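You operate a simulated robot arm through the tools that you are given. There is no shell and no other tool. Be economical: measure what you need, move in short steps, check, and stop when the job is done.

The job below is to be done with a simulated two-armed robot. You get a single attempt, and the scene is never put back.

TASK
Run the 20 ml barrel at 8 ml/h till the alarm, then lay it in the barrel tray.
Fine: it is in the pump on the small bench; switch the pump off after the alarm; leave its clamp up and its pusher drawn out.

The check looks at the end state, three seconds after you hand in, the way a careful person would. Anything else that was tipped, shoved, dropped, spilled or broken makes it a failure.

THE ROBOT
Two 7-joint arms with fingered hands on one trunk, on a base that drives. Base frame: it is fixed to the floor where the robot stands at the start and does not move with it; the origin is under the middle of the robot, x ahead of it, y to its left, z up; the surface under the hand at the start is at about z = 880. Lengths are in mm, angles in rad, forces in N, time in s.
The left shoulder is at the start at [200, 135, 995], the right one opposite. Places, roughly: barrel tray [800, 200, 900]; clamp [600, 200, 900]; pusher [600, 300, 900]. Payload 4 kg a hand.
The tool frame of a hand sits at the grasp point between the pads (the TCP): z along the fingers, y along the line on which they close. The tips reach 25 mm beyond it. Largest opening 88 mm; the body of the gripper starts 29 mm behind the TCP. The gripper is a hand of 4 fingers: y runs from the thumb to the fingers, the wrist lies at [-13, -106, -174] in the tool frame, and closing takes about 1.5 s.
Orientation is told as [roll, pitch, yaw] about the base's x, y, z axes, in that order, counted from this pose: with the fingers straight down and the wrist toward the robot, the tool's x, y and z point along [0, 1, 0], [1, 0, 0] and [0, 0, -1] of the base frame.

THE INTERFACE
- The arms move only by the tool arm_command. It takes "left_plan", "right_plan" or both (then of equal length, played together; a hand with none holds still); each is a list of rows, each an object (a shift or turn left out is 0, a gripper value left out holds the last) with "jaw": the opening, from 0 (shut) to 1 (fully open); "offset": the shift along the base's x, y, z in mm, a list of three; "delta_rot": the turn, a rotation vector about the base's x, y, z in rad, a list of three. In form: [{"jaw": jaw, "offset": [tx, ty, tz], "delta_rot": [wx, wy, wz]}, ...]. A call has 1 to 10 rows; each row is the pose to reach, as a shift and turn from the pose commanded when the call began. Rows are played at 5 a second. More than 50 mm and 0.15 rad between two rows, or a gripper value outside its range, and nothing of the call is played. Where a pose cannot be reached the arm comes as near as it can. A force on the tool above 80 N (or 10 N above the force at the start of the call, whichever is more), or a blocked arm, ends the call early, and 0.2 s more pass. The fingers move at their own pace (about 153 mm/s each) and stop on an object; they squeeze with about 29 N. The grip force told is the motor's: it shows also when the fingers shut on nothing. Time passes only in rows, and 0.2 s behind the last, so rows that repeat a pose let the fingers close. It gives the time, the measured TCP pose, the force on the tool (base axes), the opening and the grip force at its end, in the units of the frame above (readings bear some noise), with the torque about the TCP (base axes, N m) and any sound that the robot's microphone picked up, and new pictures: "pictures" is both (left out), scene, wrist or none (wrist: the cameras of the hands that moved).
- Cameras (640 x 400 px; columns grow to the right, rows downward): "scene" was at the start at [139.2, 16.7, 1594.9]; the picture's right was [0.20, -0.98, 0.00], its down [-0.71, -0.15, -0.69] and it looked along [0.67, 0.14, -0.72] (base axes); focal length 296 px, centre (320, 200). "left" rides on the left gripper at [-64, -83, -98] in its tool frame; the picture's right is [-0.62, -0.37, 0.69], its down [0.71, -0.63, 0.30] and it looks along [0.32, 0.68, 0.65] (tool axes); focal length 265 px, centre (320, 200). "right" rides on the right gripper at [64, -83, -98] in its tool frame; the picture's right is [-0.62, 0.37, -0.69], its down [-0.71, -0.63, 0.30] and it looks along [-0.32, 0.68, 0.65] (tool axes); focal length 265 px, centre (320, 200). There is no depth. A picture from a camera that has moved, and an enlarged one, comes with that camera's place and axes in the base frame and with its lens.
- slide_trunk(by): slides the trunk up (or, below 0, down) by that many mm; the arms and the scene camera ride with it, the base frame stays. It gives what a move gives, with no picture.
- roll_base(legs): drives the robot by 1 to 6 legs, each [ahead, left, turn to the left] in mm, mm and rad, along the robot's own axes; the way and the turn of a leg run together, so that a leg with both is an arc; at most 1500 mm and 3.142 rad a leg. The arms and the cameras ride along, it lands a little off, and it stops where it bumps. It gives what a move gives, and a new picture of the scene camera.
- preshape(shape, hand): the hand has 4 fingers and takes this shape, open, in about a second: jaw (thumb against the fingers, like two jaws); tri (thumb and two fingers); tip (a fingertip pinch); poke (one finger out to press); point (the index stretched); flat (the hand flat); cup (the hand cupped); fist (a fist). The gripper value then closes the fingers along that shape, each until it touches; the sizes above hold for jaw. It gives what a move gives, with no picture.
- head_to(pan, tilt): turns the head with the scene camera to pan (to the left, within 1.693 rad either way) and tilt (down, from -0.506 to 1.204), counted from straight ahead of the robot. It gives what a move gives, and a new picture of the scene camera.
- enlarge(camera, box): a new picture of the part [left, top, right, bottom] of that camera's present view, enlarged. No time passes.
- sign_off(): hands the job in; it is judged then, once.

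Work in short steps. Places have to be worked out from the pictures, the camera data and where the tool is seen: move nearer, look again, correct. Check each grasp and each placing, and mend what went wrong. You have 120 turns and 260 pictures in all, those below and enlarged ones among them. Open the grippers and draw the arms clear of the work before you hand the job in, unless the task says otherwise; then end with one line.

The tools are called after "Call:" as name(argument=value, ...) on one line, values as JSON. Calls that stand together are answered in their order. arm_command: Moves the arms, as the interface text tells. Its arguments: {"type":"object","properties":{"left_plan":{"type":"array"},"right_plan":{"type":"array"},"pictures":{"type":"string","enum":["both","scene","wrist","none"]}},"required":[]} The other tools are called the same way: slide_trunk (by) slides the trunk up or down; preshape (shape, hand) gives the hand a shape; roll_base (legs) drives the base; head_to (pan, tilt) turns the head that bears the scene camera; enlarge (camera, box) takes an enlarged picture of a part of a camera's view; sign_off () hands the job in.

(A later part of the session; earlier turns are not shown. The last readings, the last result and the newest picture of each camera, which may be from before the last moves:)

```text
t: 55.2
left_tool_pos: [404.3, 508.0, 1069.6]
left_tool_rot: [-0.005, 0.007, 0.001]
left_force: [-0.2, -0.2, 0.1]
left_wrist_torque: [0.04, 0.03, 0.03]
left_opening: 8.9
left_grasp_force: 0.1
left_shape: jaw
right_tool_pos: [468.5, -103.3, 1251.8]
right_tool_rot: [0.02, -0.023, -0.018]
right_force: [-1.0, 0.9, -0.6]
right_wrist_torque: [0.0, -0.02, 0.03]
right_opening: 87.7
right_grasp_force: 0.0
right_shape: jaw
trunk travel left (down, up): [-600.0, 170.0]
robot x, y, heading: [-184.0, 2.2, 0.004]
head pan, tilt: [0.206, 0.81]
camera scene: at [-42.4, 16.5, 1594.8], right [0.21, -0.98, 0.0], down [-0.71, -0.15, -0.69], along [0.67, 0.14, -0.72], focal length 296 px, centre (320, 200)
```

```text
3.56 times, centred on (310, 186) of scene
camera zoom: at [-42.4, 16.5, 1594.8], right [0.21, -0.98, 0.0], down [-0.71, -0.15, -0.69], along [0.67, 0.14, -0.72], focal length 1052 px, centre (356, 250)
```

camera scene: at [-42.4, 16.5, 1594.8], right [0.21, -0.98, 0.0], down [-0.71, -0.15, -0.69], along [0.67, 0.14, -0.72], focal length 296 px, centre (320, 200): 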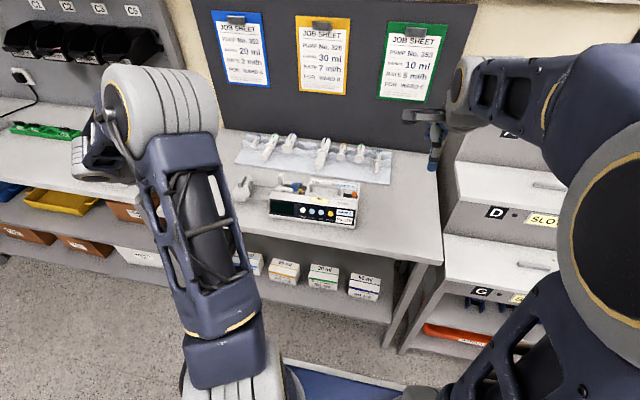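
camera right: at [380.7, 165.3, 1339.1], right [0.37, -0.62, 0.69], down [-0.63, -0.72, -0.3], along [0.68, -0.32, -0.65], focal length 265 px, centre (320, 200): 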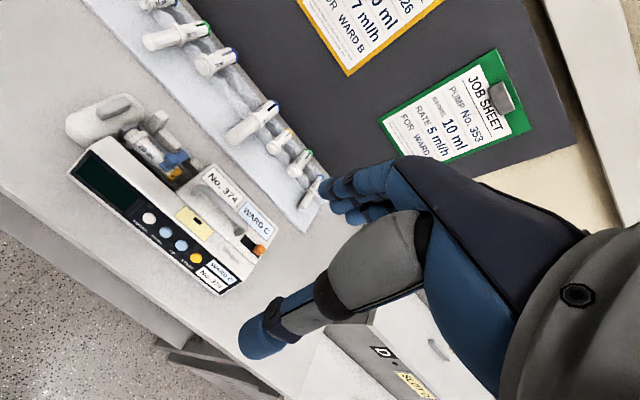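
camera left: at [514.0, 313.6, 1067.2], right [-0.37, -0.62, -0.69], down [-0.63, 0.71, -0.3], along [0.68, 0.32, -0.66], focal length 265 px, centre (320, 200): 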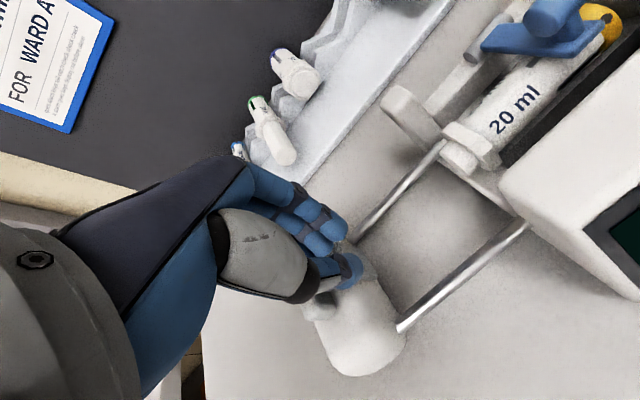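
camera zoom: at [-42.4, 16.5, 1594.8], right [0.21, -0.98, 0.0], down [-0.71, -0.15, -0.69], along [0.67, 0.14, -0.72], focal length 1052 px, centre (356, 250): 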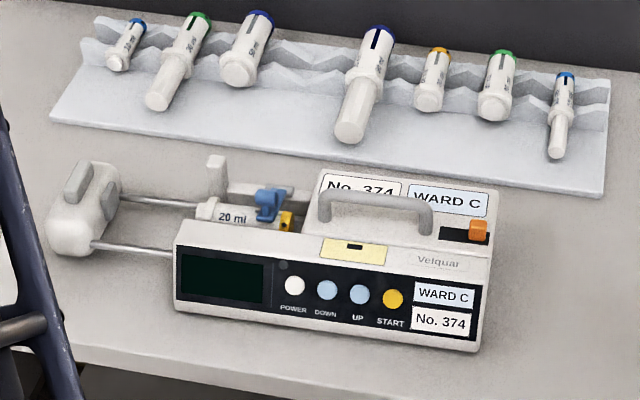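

The pump shifted by about 15 mm in +y with ~0.02 rad of turn. Its carrying handle (x≈590, z≈978, y≈89–174 now) gives a way to set it back and to hold it; I bring the right hand above the handle.

Call:
arm_command(right_plan=[{"jaw": 0.5, "offset": [20, 40, -20], "delta_rot": [-0.02, 0.022, 0.016]}, {"offset": [40, 80, -40], "delta_rot": [-0.02, 0.022, 0.016]}, {"offset": [60, 120, -60], "delta_rot": [-0.02, 0.022, 0.016]}, {"offset": [80, 155, -80], "delta_rot": [-0.02, 0.022, 0.016]}, {"offset": [100, 185, -105], "delta_rot": [-0.02, 0.022, 0.016]}, {"offset": [115, 210, -135], "delta_rot": [-0.02, 0.022, 0.016]}, {"offset": [118, 225, -170], "delta_rot": [-0.02, 0.022, 0.016]}, {"offset": [118, 233, -200], "delta_rot": [-0.02, 0.022, 0.016]}], pictures="both")

Call:
enlarge(camera="scene", box=[250, 150, 390, 238])

```text
t: 57.0
left_tool_pos: [403.1, 508.3, 1070.4]
left_tool_rot: [-0.005, 0.008, -0.001]
left_force: [-0.9, 0.9, -0.1]
left_wrist_torque: [0.04, 0.01, -0.01]
left_opening: 9.0
left_grasp_force: 0.0
left_shape: jaw
right_tool_pos: [588.9, 131.7, 1052.9]
right_tool_rot: [0.001, -0.003, 0.0]
right_force: [-0.1, -0.2, -0.3]
right_wrist_torque: [-0.01, 0.01, 0.0]
right_opening: 44.1
right_grasp_force: 0.1
right_shape: jaw
trunk travel left (down, up): [-600.0, 170.0]
robot x, y, heading: [-178.8, 3.9, 0.005]
head pan, tilt: [0.206, 0.81]
camera scene: at [-42.9, 16.6, 1594.9], right [0.21, -0.98, 0.0], down [-0.71, -0.15, -0.69], along [0.67, 0.14, -0.72], focal length 296 px, centre (320, 200)
camera right: at [505.6, 195.4, 1152.5], right [0.37, -0.62, 0.69], down [-0.63, -0.71, -0.31], along [0.69, -0.32, -0.65], focal length 265 px, centre (320, 200)
```

scene: 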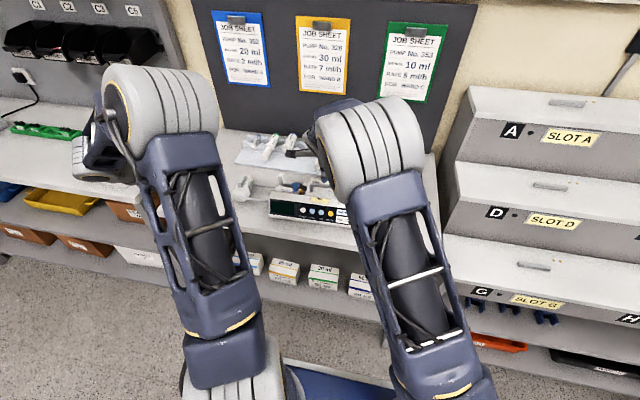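
right: 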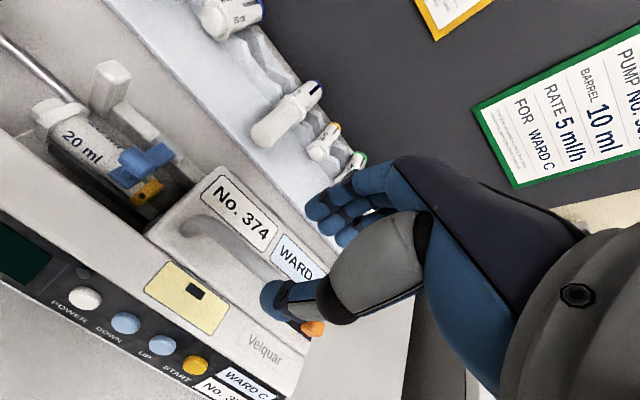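

```text
4.55 times, centred on (320, 194) of scene
camera zoom: at [-42.9, 16.6, 1594.9], right [0.21, -0.98, 0.0], down [-0.71, -0.15, -0.69], along [0.67, 0.14, -0.72], focal length 1345 px, centre (320, 227)
```

zoom: 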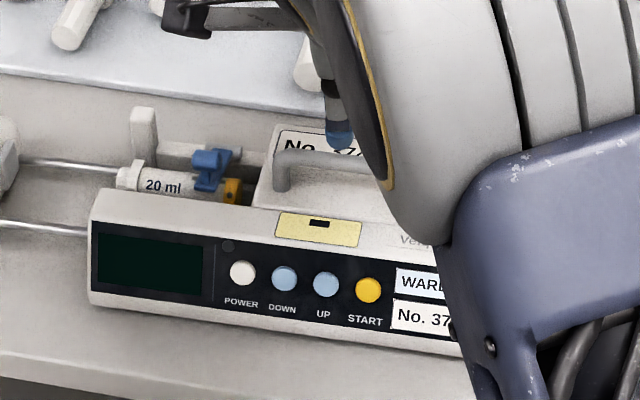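

The handle bar lies at x≈585, y 90–175. I descend over it, slightly toward +y.

Call:
arm_command(right_plan=[{"offset": [-2, 7, -20]}, {"offset": [-4, 13, -40]}, {"offset": [-4, 13, -52]}, {"offset": [-4, 13, -60]}], pictures="wrist")

Call:
enlarge(camera="scene", box=[250, 150, 390, 238])

```text
t: 58.0
left_tool_pos: [403.8, 506.8, 1070.0]
left_tool_rot: [-0.004, 0.008, 0.0]
left_force: [0.4, 0.4, -0.2]
left_wrist_torque: [0.01, 0.01, 0.02]
left_opening: 8.9
left_grasp_force: 0.0
left_shape: jaw
right_tool_pos: [583.7, 142.5, 993.3]
right_tool_rot: [0.001, -0.002, 0.0]
right_force: [0.6, 0.0, -0.4]
right_wrist_torque: [0.02, 0.0, 0.0]
right_opening: 44.3
right_grasp_force: 0.1
right_shape: jaw
trunk travel left (down, up): [-600.0, 170.0]
robot x, y, heading: [-180.7, -0.7, 0.0]
head pan, tilt: [0.206, 0.81]
camera right: at [500.0, 207.3, 1091.0], right [0.37, -0.62, 0.69], down [-0.63, -0.71, -0.31], along [0.68, -0.32, -0.65], focal length 265 px, centre (320, 200)
```

right: 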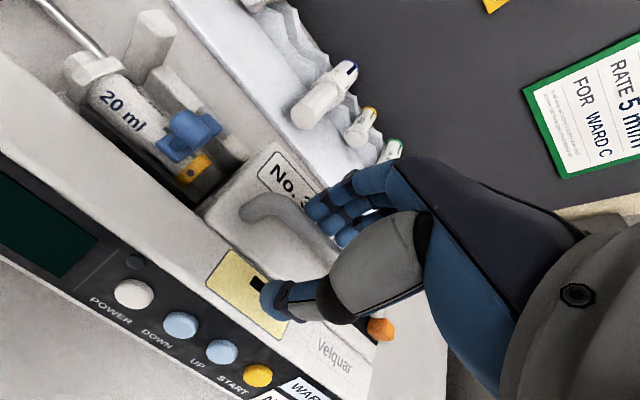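

```text
4.55 times, centred on (320, 194) of scene
camera zoom: at [-42.7, 16.8, 1594.9], right [0.21, -0.98, 0.0], down [-0.71, -0.15, -0.69], along [0.67, 0.14, -0.72], focal length 1345 px, centre (320, 227)
```

zoom: 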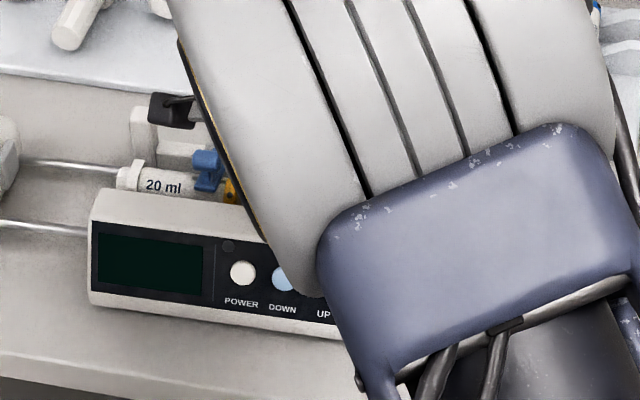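

The bar is between thumb and fingers; I close gently.

Call:
arm_command(right_plan=[{"offset": [0, 0, -4], "jaw": 0.35}, {"offset": [0, 0, -4], "jaw": 0.25}, {"offset": [0, 0, -4], "jaw": 0.15}, {"offset": [0, 0, -4], "jaw": 0.1}, {"offset": [0, 0, -4], "jaw": 0.05}, {"offset": [0, 0, -4], "jaw": 0.0}, {"offset": [0, 0, -4], "jaw": 0.0}], pictures="wrist")

Call:
enlarge(camera="scene", box=[250, 150, 390, 238])

```text
t: 59.6
left_tool_pos: [403.8, 507.4, 1069.0]
left_tool_rot: [-0.007, 0.006, -0.001]
left_force: [-0.1, 0.1, 0.5]
left_wrist_torque: [-0.01, 0.03, 0.0]
left_opening: 8.7
left_grasp_force: 0.1
left_shape: jaw
right_tool_pos: [583.5, 142.8, 985.6]
right_tool_rot: [-0.001, 0.002, 0.001]
right_force: [-0.6, -0.5, -0.2]
right_wrist_torque: [0.05, 0.02, 0.09]
right_opening: 0.2
right_grasp_force: 29.0
right_shape: jaw
trunk travel left (down, up): [-600.0, 170.0]
robot x, y, heading: [-180.8, 0.5, 0.003]
head pan, tilt: [0.206, 0.81]
camera right: at [499.4, 207.4, 1085.0], right [0.37, -0.62, 0.69], down [-0.63, -0.71, -0.3], along [0.68, -0.33, -0.65], focal length 265 px, centre (320, 200)
```

right: 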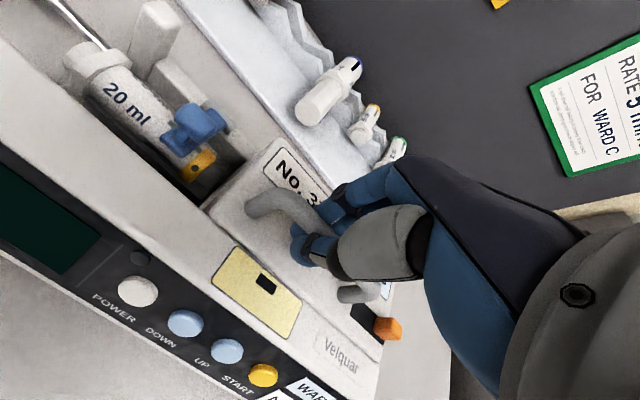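

```text
4.55 times, centred on (320, 194) of scene
camera zoom: at [-42.5, 16.9, 1594.7], right [0.21, -0.98, 0.0], down [-0.71, -0.15, -0.69], along [0.67, 0.14, -0.72], focal length 1345 px, centre (320, 227)
```

zoom: 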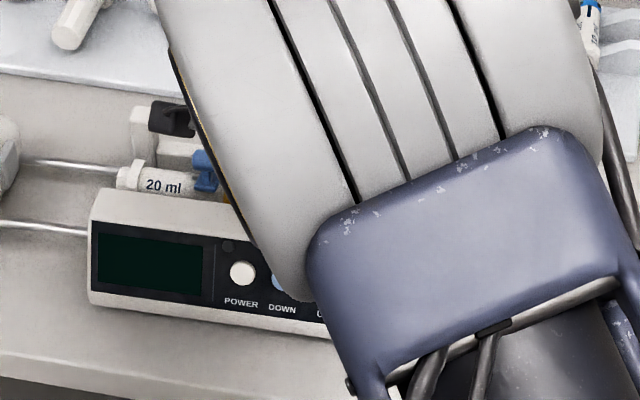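

Opening reads ~0, so I check whether the bar really is inside the grip.

Call:
enlarge(camera="right", box=[220, 150, 420, 320])

```text
2.35 times, centred on (320, 235) of right
camera zoom: at [499.4, 207.4, 1085.0], right [0.37, -0.62, 0.69], down [-0.63, -0.71, -0.3], along [0.68, -0.33, -0.65], focal length 624 px, centre (320, 118)
```

zoom: 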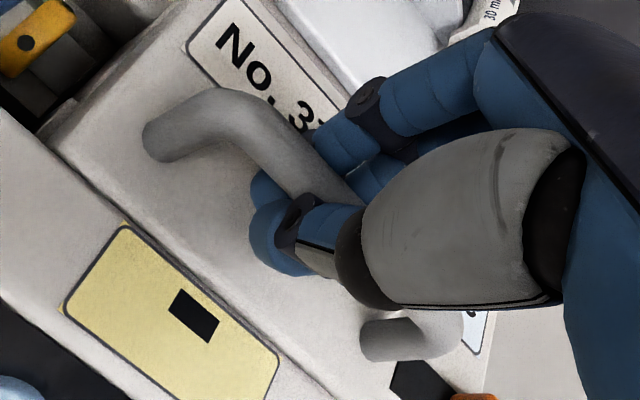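

The fingertips closed beneath the bar. I reopen, rise 10 mm and grip the bar itself.

Call:
arm_command(right_plan=[{"jaw": 0.35}, {"jaw": 0.35}, {"offset": [0, 0, 6]}, {"offset": [0, 0, 11]}, {"offset": [0, 0, 11], "jaw": 0.15}, {"offset": [0, 0, 11], "jaw": 0.05}, {"offset": [0, 0, 11], "jaw": 0.0}, {"offset": [0, 0, 11], "jaw": 0.0}], pictures="none")

Call:
enlarge(camera="right", box=[0, 0, 420, 320])

```text
t: 61.4
left_tool_pos: [404.2, 506.7, 1069.4]
left_tool_rot: [-0.006, 0.006, -0.001]
left_force: [-0.2, 0.1, 0.7]
left_wrist_torque: [0.01, 0.03, 0.01]
left_opening: 9.0
left_grasp_force: 0.1
left_shape: jaw
right_tool_pos: [581.7, 143.1, 996.8]
right_tool_rot: [0.001, 0.002, 0.0]
right_force: [-1.5, -0.8, 0.1]
right_wrist_torque: [-0.05, -0.01, 0.05]
right_opening: 4.9
right_grasp_force: 29.2
right_shape: jaw
trunk travel left (down, up): [-600.0, 170.0]
robot x, y, heading: [-178.2, 1.4, -0.001]
head pan, tilt: [0.206, 0.81]
```

```text
1.25 times, centred on (210, 160) of right
camera zoom: at [499.6, 207.5, 1096.3], right [0.37, -0.62, 0.69], down [-0.63, -0.71, -0.3], along [0.68, -0.32, -0.65], focal length 332 px, centre (458, 250)
```

zoom: 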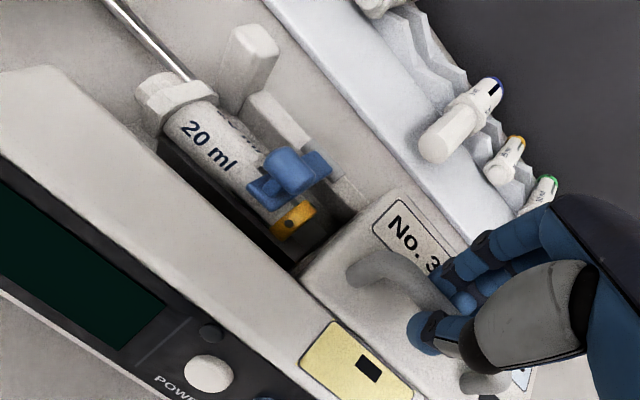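

Gripped. I slide the pump back −15 mm in y with a −0.02 rad turn.

Call:
arm_command(right_plan=[{"offset": [0, -4, 0]}, {"offset": [0, -8, 0], "delta_rot": [0, 0, -0.01]}, {"offset": [0, -12, 0], "delta_rot": [0, 0, -0.02]}, {"offset": [0, -15, 0], "delta_rot": [0, 0, -0.02]}], pictures="none")

Call:
enlarge(camera="scene", box=[220, 130, 400, 242])

```text
t: 62.4
left_tool_pos: [403.9, 507.5, 1070.9]
left_tool_rot: [-0.007, 0.008, 0.0]
left_force: [-0.7, -1.2, 0.7]
left_wrist_torque: [0.0, -0.02, -0.02]
left_opening: 9.3
left_grasp_force: 0.0
left_shape: jaw
right_tool_pos: [583.2, 130.5, 998.4]
right_tool_rot: [0.0, 0.0, -0.018]
right_force: [-0.4, -0.1, -0.8]
right_wrist_torque: [-0.02, 0.01, 0.04]
right_opening: 4.6
right_grasp_force: 29.0
right_shape: jaw
trunk travel left (down, up): [-600.0, 170.0]
robot x, y, heading: [-179.8, -2.9, 0.007]
head pan, tilt: [0.206, 0.81]
```

```text
3.56 times, centred on (310, 186) of scene
camera zoom: at [-42.4, 17.0, 1594.8], right [0.21, -0.98, 0.0], down [-0.71, -0.15, -0.69], along [0.67, 0.14, -0.72], focal length 1052 px, centre (356, 250)
```

zoom: 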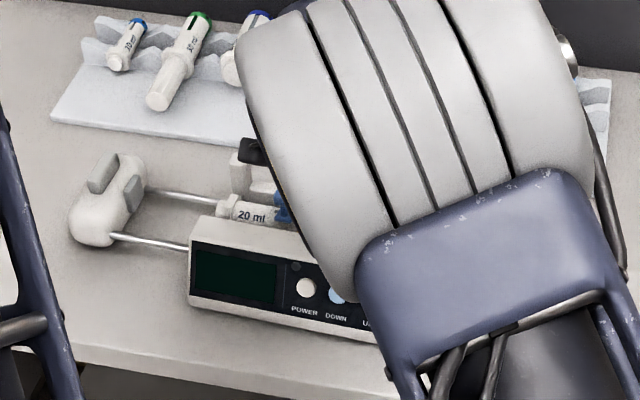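

About 4–5 mm short of its original place; a further −4.5 mm.

Call:
arm_command(right_plan=[{"offset": [0, -3, 0]}, {"offset": [0, -5, 0]}, {"offset": [0, -5, 0]}], pictures="none")

Call:
enlarge(camera="scene", box=[220, 130, 400, 242])

```text
t: 63.2
left_tool_pos: [403.8, 507.4, 1069.5]
left_tool_rot: [-0.007, 0.008, 0.0]
left_force: [0.7, -0.1, 0.0]
left_wrist_torque: [-0.01, -0.02, 0.0]
left_opening: 9.0
left_grasp_force: 0.1
left_shape: jaw
right_tool_pos: [583.7, 123.6, 998.1]
right_tool_rot: [-0.001, 0.001, -0.023]
right_force: [-0.8, 0.5, 0.0]
right_wrist_torque: [0.01, 0.02, 0.05]
right_opening: 4.6
right_grasp_force: 29.1
right_shape: jaw
trunk travel left (down, up): [-600.0, 170.0]
robot x, y, heading: [-177.1, -0.5, 0.004]
head pan, tilt: [0.206, 0.81]
```

```text
3.56 times, centred on (310, 186) of scene
camera zoom: at [-42.4, 16.9, 1594.8], right [0.21, -0.98, 0.0], down [-0.71, -0.15, -0.69], along [0.67, 0.14, -0.72], focal length 1052 px, centre (356, 250)
```

zoom: 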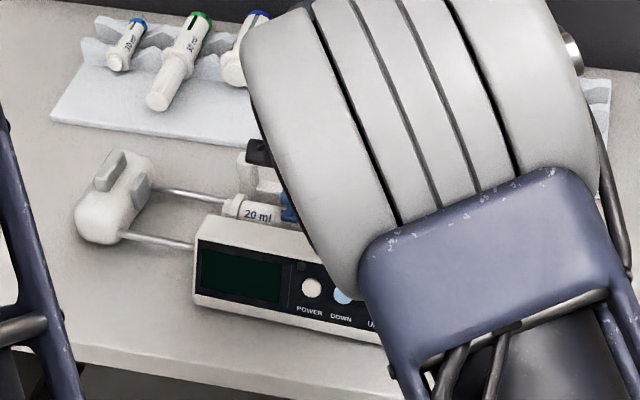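

Pump is back where it was (POWER at the same pixel as at first) and the pusher is still out. I look closely at the clamp from the right camera here.

Call:
enlarge(camera="right", box=[60, 20, 260, 180])

Call:
enlarge(camera="left", box=[320, 0, 640, 200])

```text
2.50 times, centred on (160, 100) of right
camera zoom: at [502.2, 189.2, 1096.9], right [0.36, -0.63, 0.69], down [-0.64, -0.7, -0.3], along [0.68, -0.34, -0.65], focal length 664 px, centre (720, 450)
```

zoom: 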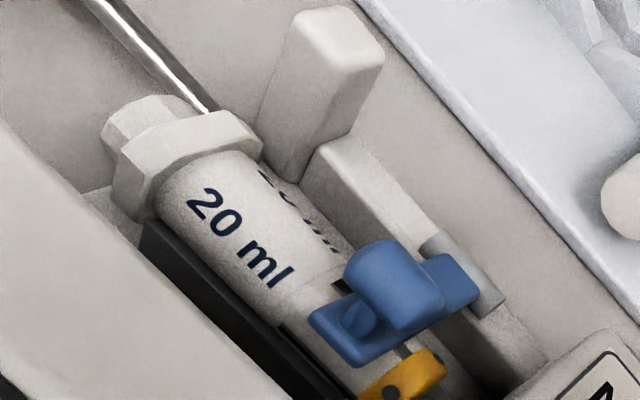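

```text
2.00 times, centred on (480, 100) of left
camera zoom: at [322.5, 444.0, 1169.4], right [-0.37, -0.62, -0.69], down [-0.63, 0.71, -0.3], along [0.68, 0.32, -0.66], focal length 531 px, centre (0, 400)
```

zoom: 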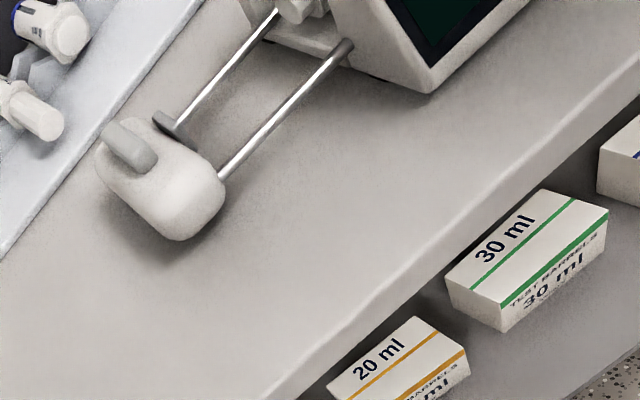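

The clamp knob (≈[604,214,955]) sits on the front of the bar, hinge at the rear ≈[636,210,933]. I release the handle, take the right hand back to a viewing spot, and give the left hand a fingertip-pinch shape.

Call:
arm_command(right_plan=[{"jaw": 0.3}, {"jaw": 0.5}, {"jaw": 0.5, "offset": [0, 0, 5]}, {"offset": [0, 0, 40]}, {"offset": [-5, -5, 80]}, {"offset": [-30, -25, 115]}, {"offset": [-55, -50, 145]}, {"offset": [-80, -75, 175]}, {"offset": [-100, -100, 210]}, {"offset": [-120, -120, 240]}], pictures="none")

Call:
preshape(hand="left", shape="tip")

Call:
enlarge(camera="scene", box=[220, 130, 400, 242])

Call:
enlarge(camera="left", box=[160, 100, 480, 400])

```text
t: 65.4
left_tool_pos: [403.8, 507.4, 1068.9]
left_tool_rot: [-0.007, 0.007, 0.001]
left_force: [-0.4, -0.2, -0.3]
left_wrist_torque: [-0.02, -0.01, -0.01]
left_opening: 9.1
left_grasp_force: 0.1
left_shape: jaw
right_tool_pos: [462.2, 6.9, 1237.6]
right_tool_rot: [0.001, 0.0, -0.017]
right_force: [0.4, 1.1, -0.9]
right_wrist_torque: [0.03, 0.02, -0.01]
right_opening: 43.7
right_grasp_force: 0.1
right_shape: jaw
trunk travel left (down, up): [-600.0, 170.0]
robot x, y, heading: [-180.8, 1.4, -0.001]
head pan, tilt: [0.206, 0.81]
```

```text
t: 66.3
left_tool_pos: [404.4, 506.9, 1069.7]
left_tool_rot: [-0.007, 0.007, 0.0]
left_force: [0.3, -0.5, 0.5]
left_wrist_torque: [0.02, -0.01, -0.03]
left_opening: 87.8
left_grasp_force: 0.2
left_shape: tip
right_tool_pos: [462.1, 4.9, 1237.9]
right_tool_rot: [0.001, -0.002, -0.021]
right_force: [0.5, 0.2, -0.5]
right_wrist_torque: [-0.02, -0.01, 0.02]
right_opening: 43.3
right_grasp_force: 0.1
right_shape: jaw
trunk travel left (down, up): [-600.0, 170.0]
robot x, y, heading: [-180.2, -1.0, 0.001]
head pan, tilt: [0.206, 0.81]
```

```text
3.56 times, centred on (310, 186) of scene
camera zoom: at [-42.7, 16.8, 1594.9], right [0.21, -0.98, 0.0], down [-0.71, -0.15, -0.69], along [0.67, 0.14, -0.72], focal length 1052 px, centre (356, 250)
```

zoom: 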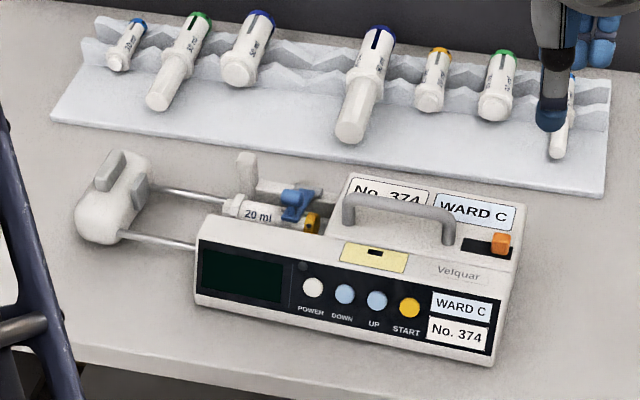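

```text
1.33 times, centred on (320, 250) of left
camera zoom: at [322.3, 444.0, 1169.5], right [-0.37, -0.62, -0.69], down [-0.63, 0.71, -0.3], along [0.68, 0.32, -0.66], focal length 354 px, centre (320, 133)
```

zoom: 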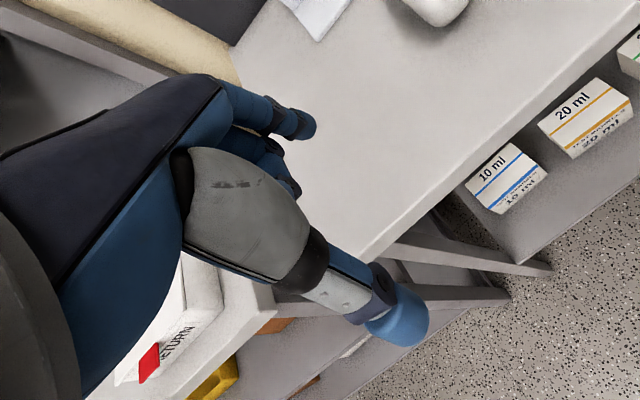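

The pump ended turned by about 0.05 rad (right end ~6–8 mm nearer); I will trim that after the clamp work. I measure the knob again from the right camera.

Call:
enlarge(camera="right", box=[0, 40, 200, 165])

Call:
enlarge(camera="scene", box=[270, 170, 340, 214])

```text
3.20 times, centred on (100, 102) of right
camera zoom: at [380.1, 70.2, 1336.9], right [0.36, -0.63, 0.69], down [-0.64, -0.7, -0.31], along [0.68, -0.34, -0.65], focal length 849 px, centre (1024, 512)
```

zoom: 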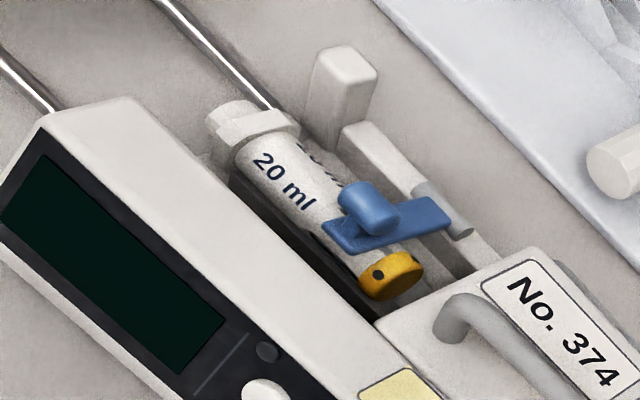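

```text
9.09 times, centred on (305, 192) of scene
camera zoom: at [-42.7, 16.8, 1594.9], right [0.21, -0.98, 0.0], down [-0.71, -0.15, -0.69], along [0.67, 0.14, -0.72], focal length 2690 px, centre (456, 273)
```

zoom: 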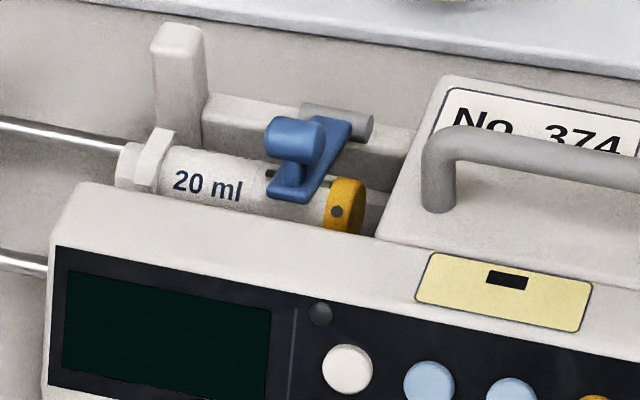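

The knob is a short cylinder lying along y, centre ≈[609,211,949], above the bar: ideal to pinch along x and let it roll in the pads. I move the left hand over it at safe height, with the right hand out of the elbow's way.

Call:
arm_command(left_plan=[{"jaw": 0.5, "offset": [25, -37, 5]}, {"offset": [50, -74, 5]}, {"offset": [75, -110, 5]}, {"offset": [100, -146, 5]}, {"offset": [125, -182, 5]}, {"offset": [150, -218, 5]}, {"offset": [175, -254, 0]}, {"offset": [195, -285, -10]}, {"offset": [205, -294, -35]}, {"offset": [205, -294, -55]}], right_plan=[{"offset": [0, -45, 0]}, {"offset": [0, -85, 0]}, {"offset": [0, -85, 0]}, {"offset": [0, -85, 0]}, {"offset": [0, -85, 0]}, {"offset": [0, -85, 0]}, {"offset": [0, -85, 0]}, {"offset": [0, -85, 0]}, {"offset": [0, -85, 0]}, {"offset": [0, -85, 0]}], pictures="both")

Call:
enlarge(camera="left", box=[240, 100, 440, 300])

```text
t: 68.5
left_tool_pos: [611.1, 213.4, 1013.3]
left_tool_rot: [-0.006, 0.006, 0.001]
left_force: [0.2, 0.2, 0.1]
left_wrist_torque: [0.0, 0.0, -0.01]
left_opening: 44.5
left_grasp_force: 0.1
left_shape: tip
right_tool_pos: [462.6, -79.2, 1238.2]
right_tool_rot: [0.0, -0.002, -0.021]
right_force: [-0.6, 0.0, 0.0]
right_wrist_torque: [0.01, -0.02, 0.02]
right_opening: 43.8
right_grasp_force: 0.0
right_shape: jaw
trunk travel left (down, up): [-600.0, 170.0]
robot x, y, heading: [-183.2, -2.2, 0.0]
head pan, tilt: [0.206, 0.81]
camera scene: at [-42.9, 16.8, 1594.9], right [0.21, -0.98, 0.0], down [-0.71, -0.15, -0.69], along [0.67, 0.14, -0.72], focal length 296 px, centre (320, 200)
camera right: at [381.0, -14.3, 1337.4], right [0.36, -0.63, 0.69], down [-0.64, -0.7, -0.31], along [0.68, -0.34, -0.65], focal length 265 px, centre (320, 200)
camera left: at [529.6, 149.6, 1113.1], right [-0.37, -0.62, -0.69], down [-0.63, 0.71, -0.3], along [0.68, 0.32, -0.66], focal length 265 px, centre (320, 200)
```

scene: 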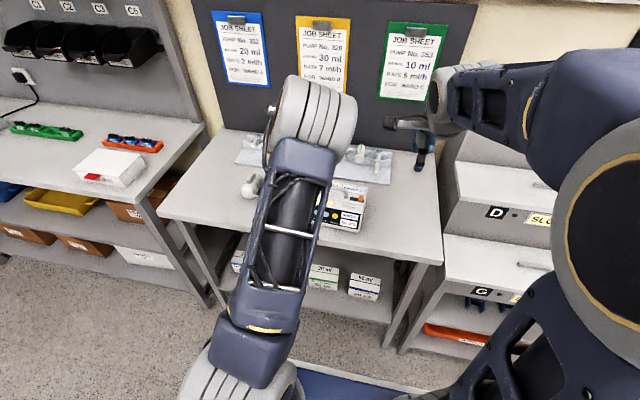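
right: 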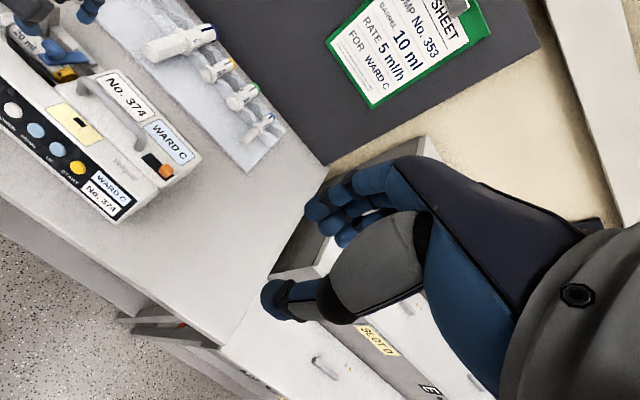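
left: 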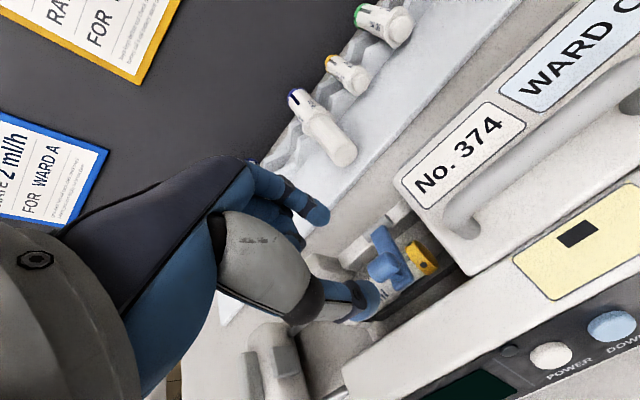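

```text
2.00 times, centred on (340, 200) of left
camera zoom: at [529.6, 149.6, 1113.1], right [-0.37, -0.62, -0.69], down [-0.63, 0.71, -0.3], along [0.68, 0.32, -0.66], focal length 531 px, centre (280, 200)
```

zoom: 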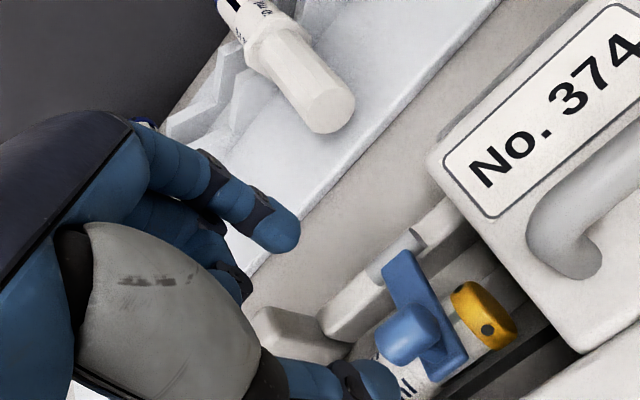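

Knob confirmed at ≈[608,212,950], hand centred over it. I descend to put the fingertips on either side of it, just above the bar.

Call:
arm_command(left_plan=[{"offset": [-2, -1, -15]}, {"offset": [-2, -1, -30]}, {"offset": [-2, -1, -40]}, {"offset": [-2, -1, -45]}], pictures="none")

Call:
enlarge(camera="left", box=[240, 100, 440, 300])

Call:
enlarge(camera="right", box=[0, 0, 120, 80])

```text
t: 69.5
left_tool_pos: [608.8, 213.5, 969.3]
left_tool_rot: [-0.009, 0.007, 0.002]
left_force: [-0.5, 0.5, 0.0]
left_wrist_torque: [-0.01, 0.0, -0.01]
left_opening: 44.2
left_grasp_force: 0.0
left_shape: tip
right_tool_pos: [462.9, -79.1, 1239.4]
right_tool_rot: [-0.002, -0.001, -0.02]
right_force: [1.0, -0.4, 0.1]
right_wrist_torque: [-0.02, 0.01, -0.01]
right_opening: 43.7
right_grasp_force: 0.0
right_shape: jaw
trunk travel left (down, up): [-600.0, 170.0]
robot x, y, heading: [-185.3, -0.9, 0.0]
head pan, tilt: [0.206, 0.81]
```

```text
2.00 times, centred on (340, 200) of left
camera zoom: at [526.1, 149.5, 1068.1], right [-0.37, -0.62, -0.69], down [-0.63, 0.71, -0.3], along [0.68, 0.32, -0.66], focal length 531 px, centre (280, 200)
```

zoom: 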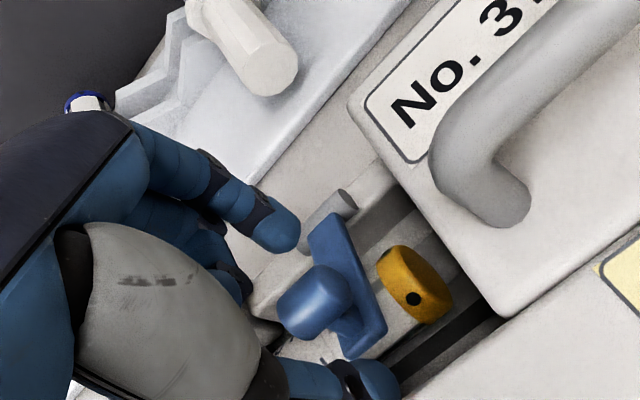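

```text
5.00 times, centred on (60, 40) of right
camera zoom: at [381.1, -14.2, 1337.3], right [0.36, -0.63, 0.69], down [-0.64, -0.7, -0.31], along [0.68, -0.34, -0.65], focal length 1327 px, centre (1620, 1000)
```

zoom: 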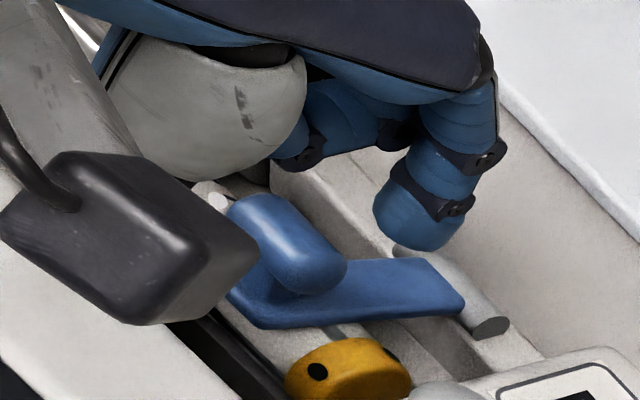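

The knob is between index and thumb. I close gently.

Call:
arm_command(left_plan=[{"jaw": 0.4}, {"jaw": 0.3}, {"jaw": 0.2}, {"jaw": 0.12}, {"jaw": 0.08}, {"jaw": 0.08}], pictures="none")

Call:
enlarge(camera="left", box=[240, 100, 440, 300])

Call:
enlarge(camera="right", box=[0, 0, 120, 80])

```text
t: 70.9
left_tool_pos: [608.3, 213.6, 968.5]
left_tool_rot: [-0.004, 0.008, 0.0]
left_force: [-3.2, 0.1, 1.4]
left_wrist_torque: [-0.02, 0.08, 0.01]
left_opening: 7.6
left_grasp_force: 0.1
left_shape: tip
right_tool_pos: [463.2, -79.5, 1238.3]
right_tool_rot: [0.0, -0.004, -0.018]
right_force: [0.1, -0.2, -0.3]
right_wrist_torque: [0.0, 0.0, 0.01]
right_opening: 43.4
right_grasp_force: 0.1
right_shape: jaw
trunk travel left (down, up): [-600.0, 170.0]
robot x, y, heading: [-180.1, 1.9, -0.001]
head pan, tilt: [0.206, 0.81]
```

```text
2.00 times, centred on (340, 200) of left
camera zoom: at [526.0, 149.6, 1068.2], right [-0.37, -0.62, -0.69], down [-0.63, 0.71, -0.3], along [0.68, 0.32, -0.66], focal length 531 px, centre (280, 200)
```

zoom: 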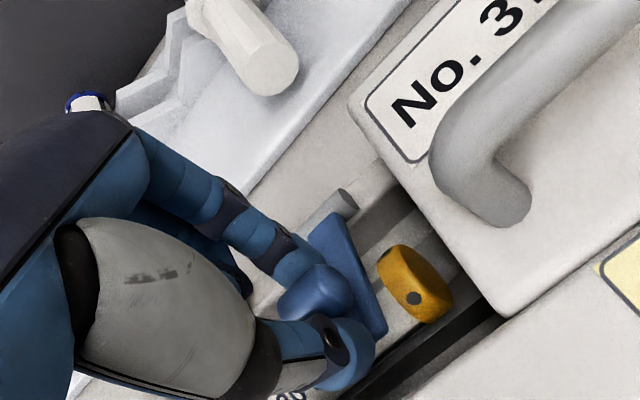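

```text
5.00 times, centred on (60, 40) of right
camera zoom: at [380.9, -14.2, 1337.4], right [0.36, -0.63, 0.69], down [-0.64, -0.7, -0.31], along [0.68, -0.34, -0.65], focal length 1327 px, centre (1620, 1000)
```

zoom: 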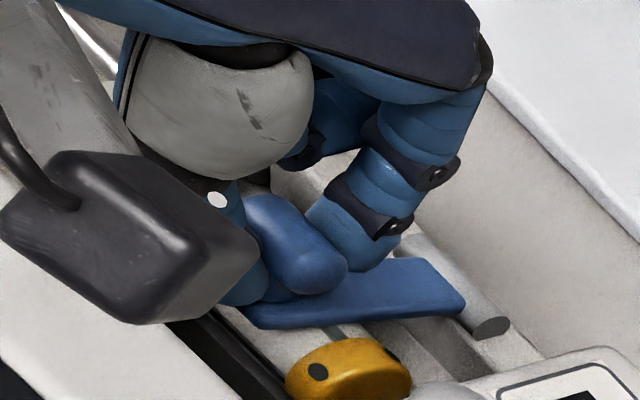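

Knob held. I squeeze and lift it along the arc about the hinge, tilting the hand partly with it, first about 0.4 rad.

Call:
arm_command(left_plan=[{"jaw": 0.0}, {"jaw": 0.0}, {"offset": [4, 0, 3.7], "delta_rot": [0, 0.07, 0]}, {"offset": [8.2, 0, 7.2], "delta_rot": [0, 0.14, 0]}, {"offset": [12.7, 0, 10.2], "delta_rot": [0, 0.21, 0]}, {"offset": [17.6, 0, 12.8], "delta_rot": [0, 0.28, 0]}], pictures="none")

Call:
enlarge(camera="left", box=[240, 100, 440, 300])

Call:
enlarge(camera="right", box=[0, 0, 120, 80])

```text
t: 72.3
left_tool_pos: [626.6, 212.6, 981.0]
left_tool_rot: [-0.005, 0.288, 0.0]
left_force: [-1.6, -1.3, 0.3]
left_wrist_torque: [0.0, 0.13, 0.01]
left_opening: 4.6
left_grasp_force: 29.5
left_shape: tip
right_tool_pos: [462.9, -80.4, 1238.0]
right_tool_rot: [-0.002, 0.001, -0.019]
right_force: [0.3, -0.8, -0.9]
right_wrist_torque: [-0.01, 0.0, -0.03]
right_opening: 43.6
right_grasp_force: 0.0
right_shape: jaw
trunk travel left (down, up): [-600.0, 170.0]
robot x, y, heading: [-180.9, 1.2, 0.002]
head pan, tilt: [0.206, 0.81]
```

```text
2.00 times, centred on (340, 200) of left
camera zoom: at [575.4, 149.3, 1099.8], right [-0.55, -0.62, -0.56], down [-0.69, 0.71, -0.12], along [0.47, 0.32, -0.82], focal length 531 px, centre (280, 200)
```

zoom: 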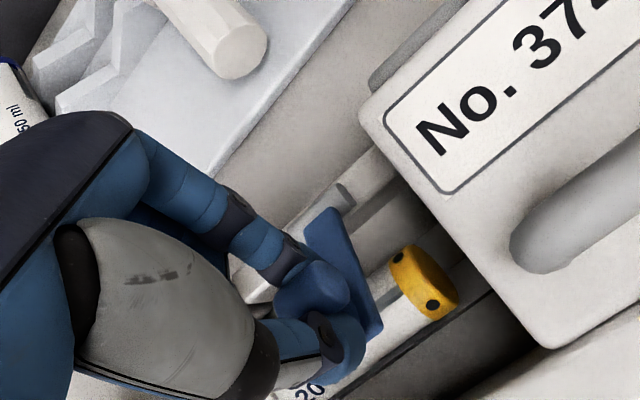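

```text
5.00 times, centred on (60, 40) of right
camera zoom: at [381.1, -14.0, 1337.3], right [0.36, -0.63, 0.69], down [-0.64, -0.7, -0.31], along [0.68, -0.34, -0.65], focal length 1327 px, centre (1620, 1000)
```

zoom: 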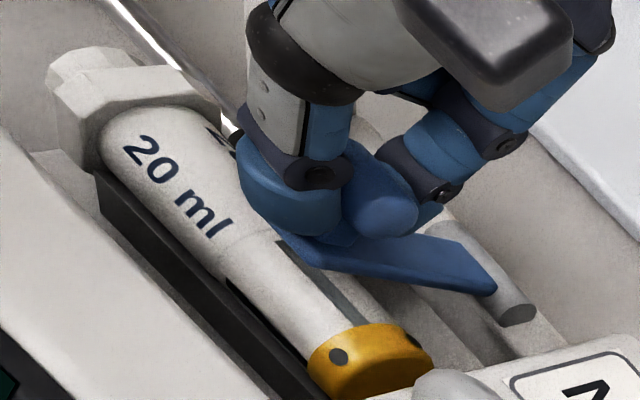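

The bar is rising off the barrel with small forces. I continue the arc to about 1.0 rad.

Call:
arm_command(left_plan=[{"offset": [5, 0, 2], "delta_rot": [0, 0.07, 0]}, {"offset": [10.4, 0, 3.7], "delta_rot": [0, 0.14, 0]}, {"offset": [16, 0, 4.8], "delta_rot": [0, 0.21, 0]}, {"offset": [21.4, 0, 5.4], "delta_rot": [0, 0.28, 0]}, {"offset": [27, 0, 5.4], "delta_rot": [0, 0.35, 0]}, {"offset": [32.7, 0, 5], "delta_rot": [0, 0.42, 0]}], pictures="none")

Call:
enlarge(camera="left", box=[240, 100, 440, 300])

Call:
enlarge(camera="right", box=[0, 0, 120, 80])

```text
t: 73.7
left_tool_pos: [658.0, 212.1, 986.7]
left_tool_rot: [-0.004, 0.71, 0.005]
left_force: [-1.2, 0.9, -4.6]
left_wrist_torque: [0.06, 0.06, -0.01]
left_opening: 4.6
left_grasp_force: 29.6
left_shape: tip
right_tool_pos: [462.8, -80.2, 1237.8]
right_tool_rot: [0.0, 0.0, -0.02]
right_force: [0.4, 0.4, 0.4]
right_wrist_torque: [0.0, 0.0, 0.0]
right_opening: 43.6
right_grasp_force: 0.0
right_shape: jaw
trunk travel left (down, up): [-600.0, 170.0]
robot x, y, heading: [-184.0, -0.5, 0.002]
head pan, tilt: [0.206, 0.81]
```

```text
2.00 times, centred on (340, 200) of left
camera zoom: at [660.3, 148.8, 1115.1], right [-0.73, -0.63, -0.28], down [-0.68, 0.71, 0.18], along [0.09, 0.32, -0.94], focal length 531 px, centre (280, 200)
```

zoom: 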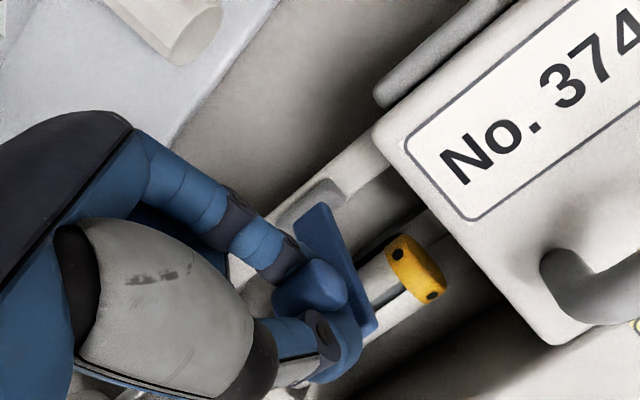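

```text
5.00 times, centred on (60, 40) of right
camera zoom: at [381.1, -14.4, 1337.3], right [0.36, -0.63, 0.69], down [-0.64, -0.7, -0.31], along [0.68, -0.34, -0.65], focal length 1327 px, centre (1620, 1000)
```

zoom: 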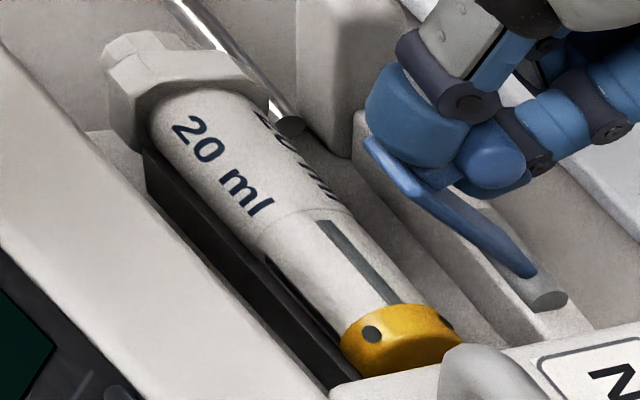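

The clamp is well up, but the pump seems dragged along a bit; I check in the scene view.

Call:
enlarge(camera="scene", box=[220, 130, 400, 242])

Call:
enlarge(camera="right", box=[0, 0, 240, 230])

```text
3.56 times, centred on (310, 186) of scene
camera zoom: at [-42.7, 16.7, 1594.9], right [0.21, -0.98, 0.0], down [-0.71, -0.15, -0.69], along [0.67, 0.14, -0.72], focal length 1052 px, centre (356, 250)
```

zoom: 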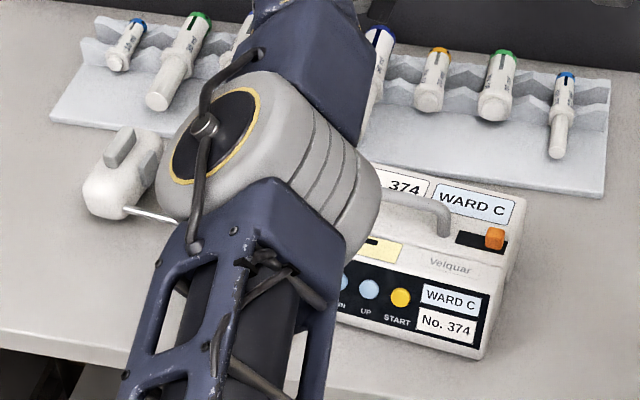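

```text
1.74 times, centred on (120, 115) of right
camera zoom: at [381.1, -14.4, 1337.3], right [0.36, -0.63, 0.69], down [-0.64, -0.7, -0.31], along [0.68, -0.34, -0.65], focal length 462 px, centre (668, 348)
```

zoom: 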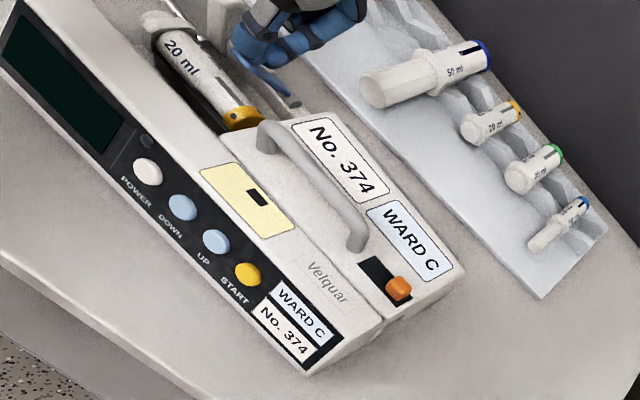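

The hinge works out at about (x 662, z 935) now, radius ~41; I continue on that corrected arc.

Call:
arm_command(left_plan=[{"offset": [5, 0, 0.8], "delta_rot": [0, 0.05, 0]}, {"offset": [10.2, 0, 1.1], "delta_rot": [0, 0.1, 0]}, {"offset": [14.3, 0, 0.8], "delta_rot": [0, 0.15, 0]}, {"offset": [18.5, 0, 0.3], "delta_rot": [0, 0.2, 0]}, {"offset": [22.5, 0, -0.5], "delta_rot": [0, 0.25, 0]}, {"offset": [26.5, 0, -1.6], "delta_rot": [0, 0.29, 0]}], pictures="none")

Call:
enlarge(camera="right", box=[0, 0, 120, 80])

Call:
enlarge(camera="scene", box=[220, 130, 400, 242])

```text
t: 75.1
left_tool_pos: [611.5, 191.8, 988.5]
left_tool_rot: [-0.002, 0.976, 0.002]
left_force: [-0.6, 1.1, -3.4]
left_wrist_torque: [0.07, 0.0, 0.0]
left_opening: 5.1
left_grasp_force: 29.3
left_shape: tip
left hand out of reach, approached as far as the arm can: row 1, 2, 3, 4, 5, 6
right_tool_pos: [463.6, -78.6, 1238.5]
right_tool_rot: [-0.001, -0.001, -0.019]
right_force: [0.3, 0.1, 0.0]
right_wrist_torque: [-0.02, -0.02, -0.03]
right_opening: 43.6
right_grasp_force: 0.0
right_shape: jaw
trunk travel left (down, up): [-600.0, 170.0]
robot x, y, heading: [-179.5, -3.4, 0.003]
head pan, tilt: [0.206, 0.81]
```

```text
5.00 times, centred on (60, 40) of right
camera zoom: at [381.2, -14.0, 1337.2], right [0.36, -0.63, 0.69], down [-0.64, -0.7, -0.31], along [0.68, -0.34, -0.65], focal length 1327 px, centre (1620, 1000)
```

zoom: 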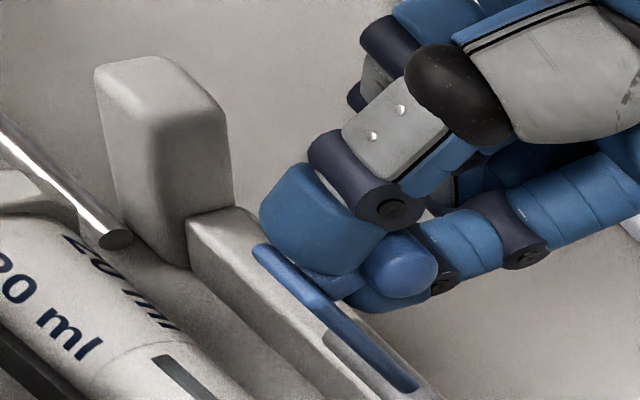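

```text
3.56 times, centred on (310, 186) of scene
camera zoom: at [-42.6, 17.0, 1594.8], right [0.21, -0.98, 0.0], down [-0.71, -0.15, -0.69], along [0.67, 0.14, -0.72], focal length 1052 px, centre (356, 250)
```

zoom: 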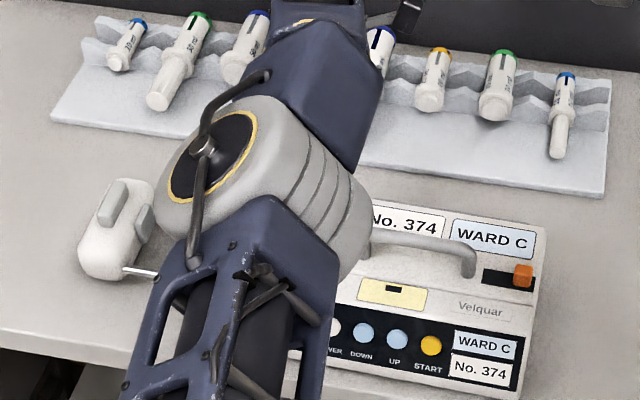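

At this tilt the arm ran out of reach and came back, dragging the pump toward me. The clamp looks nearly upright; I open the fingers now without other motion and look.

Call:
arm_command(left_plan=[{"jaw": 0.3}, {"jaw": 0.5}, {"jaw": 0.6}, {"jaw": 0.6}], pictures="both")

Call:
enlarge(camera="right", box=[0, 0, 120, 80])

```text
t: 76.1
left_tool_pos: [612.3, 189.7, 990.0]
left_tool_rot: [-0.006, 0.973, 0.001]
left_force: [1.0, 0.2, 1.4]
left_wrist_torque: [0.01, -0.03, -0.01]
left_opening: 52.5
left_grasp_force: 0.1
left_shape: tip
right_tool_pos: [462.4, -79.3, 1237.7]
right_tool_rot: [-0.001, 0.0, -0.019]
right_force: [0.0, -0.8, 0.4]
right_wrist_torque: [0.01, 0.02, -0.01]
right_opening: 43.6
right_grasp_force: 0.0
right_shape: jaw
trunk travel left (down, up): [-600.0, 170.0]
robot x, y, heading: [-180.0, -1.0, 0.005]
head pan, tilt: [0.206, 0.81]
camera scene: at [-42.7, 16.8, 1594.9], right [0.21, -0.98, 0.0], down [-0.71, -0.15, -0.69], along [0.67, 0.14, -0.72], focal length 296 px, centre (320, 200)
camera left: at [648.7, 126.6, 1114.2], right [-0.78, -0.62, -0.08], down [-0.61, 0.71, 0.35], along [-0.16, 0.32, -0.93], focal length 265 px, centre (320, 200)
```

scene: 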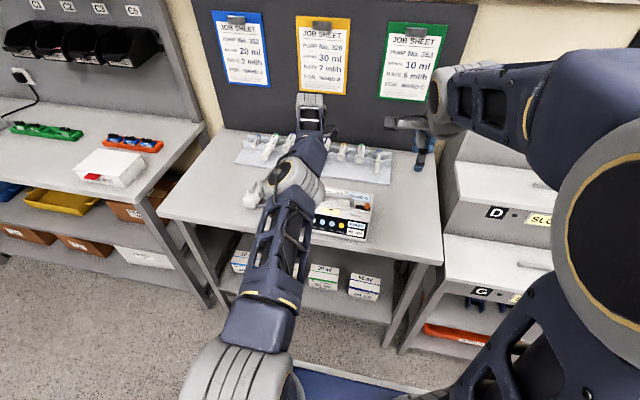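
left: 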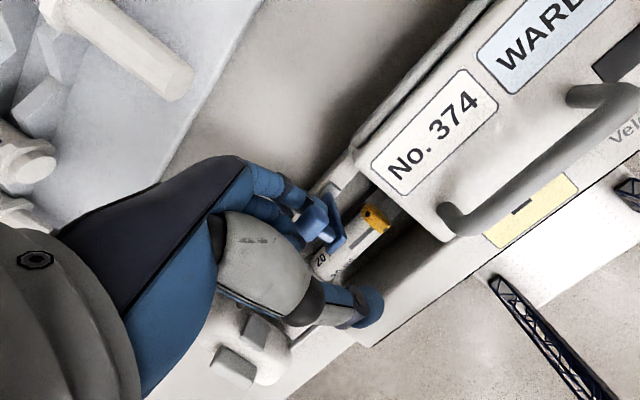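

```text
5.00 times, centred on (60, 40) of right
camera zoom: at [381.1, -14.2, 1337.4], right [0.36, -0.63, 0.69], down [-0.64, -0.7, -0.31], along [0.68, -0.34, -0.65], focal length 1327 px, centre (1620, 1000)
```

zoom: 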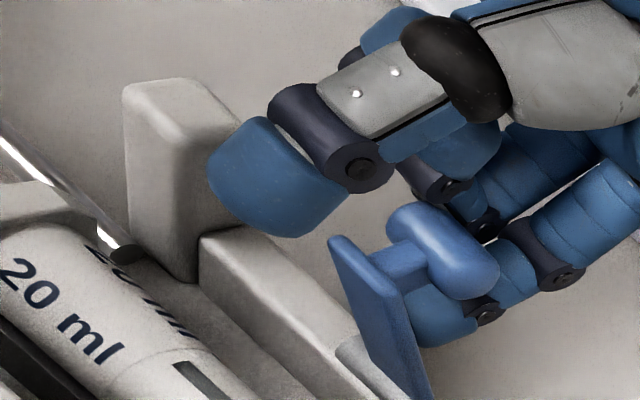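

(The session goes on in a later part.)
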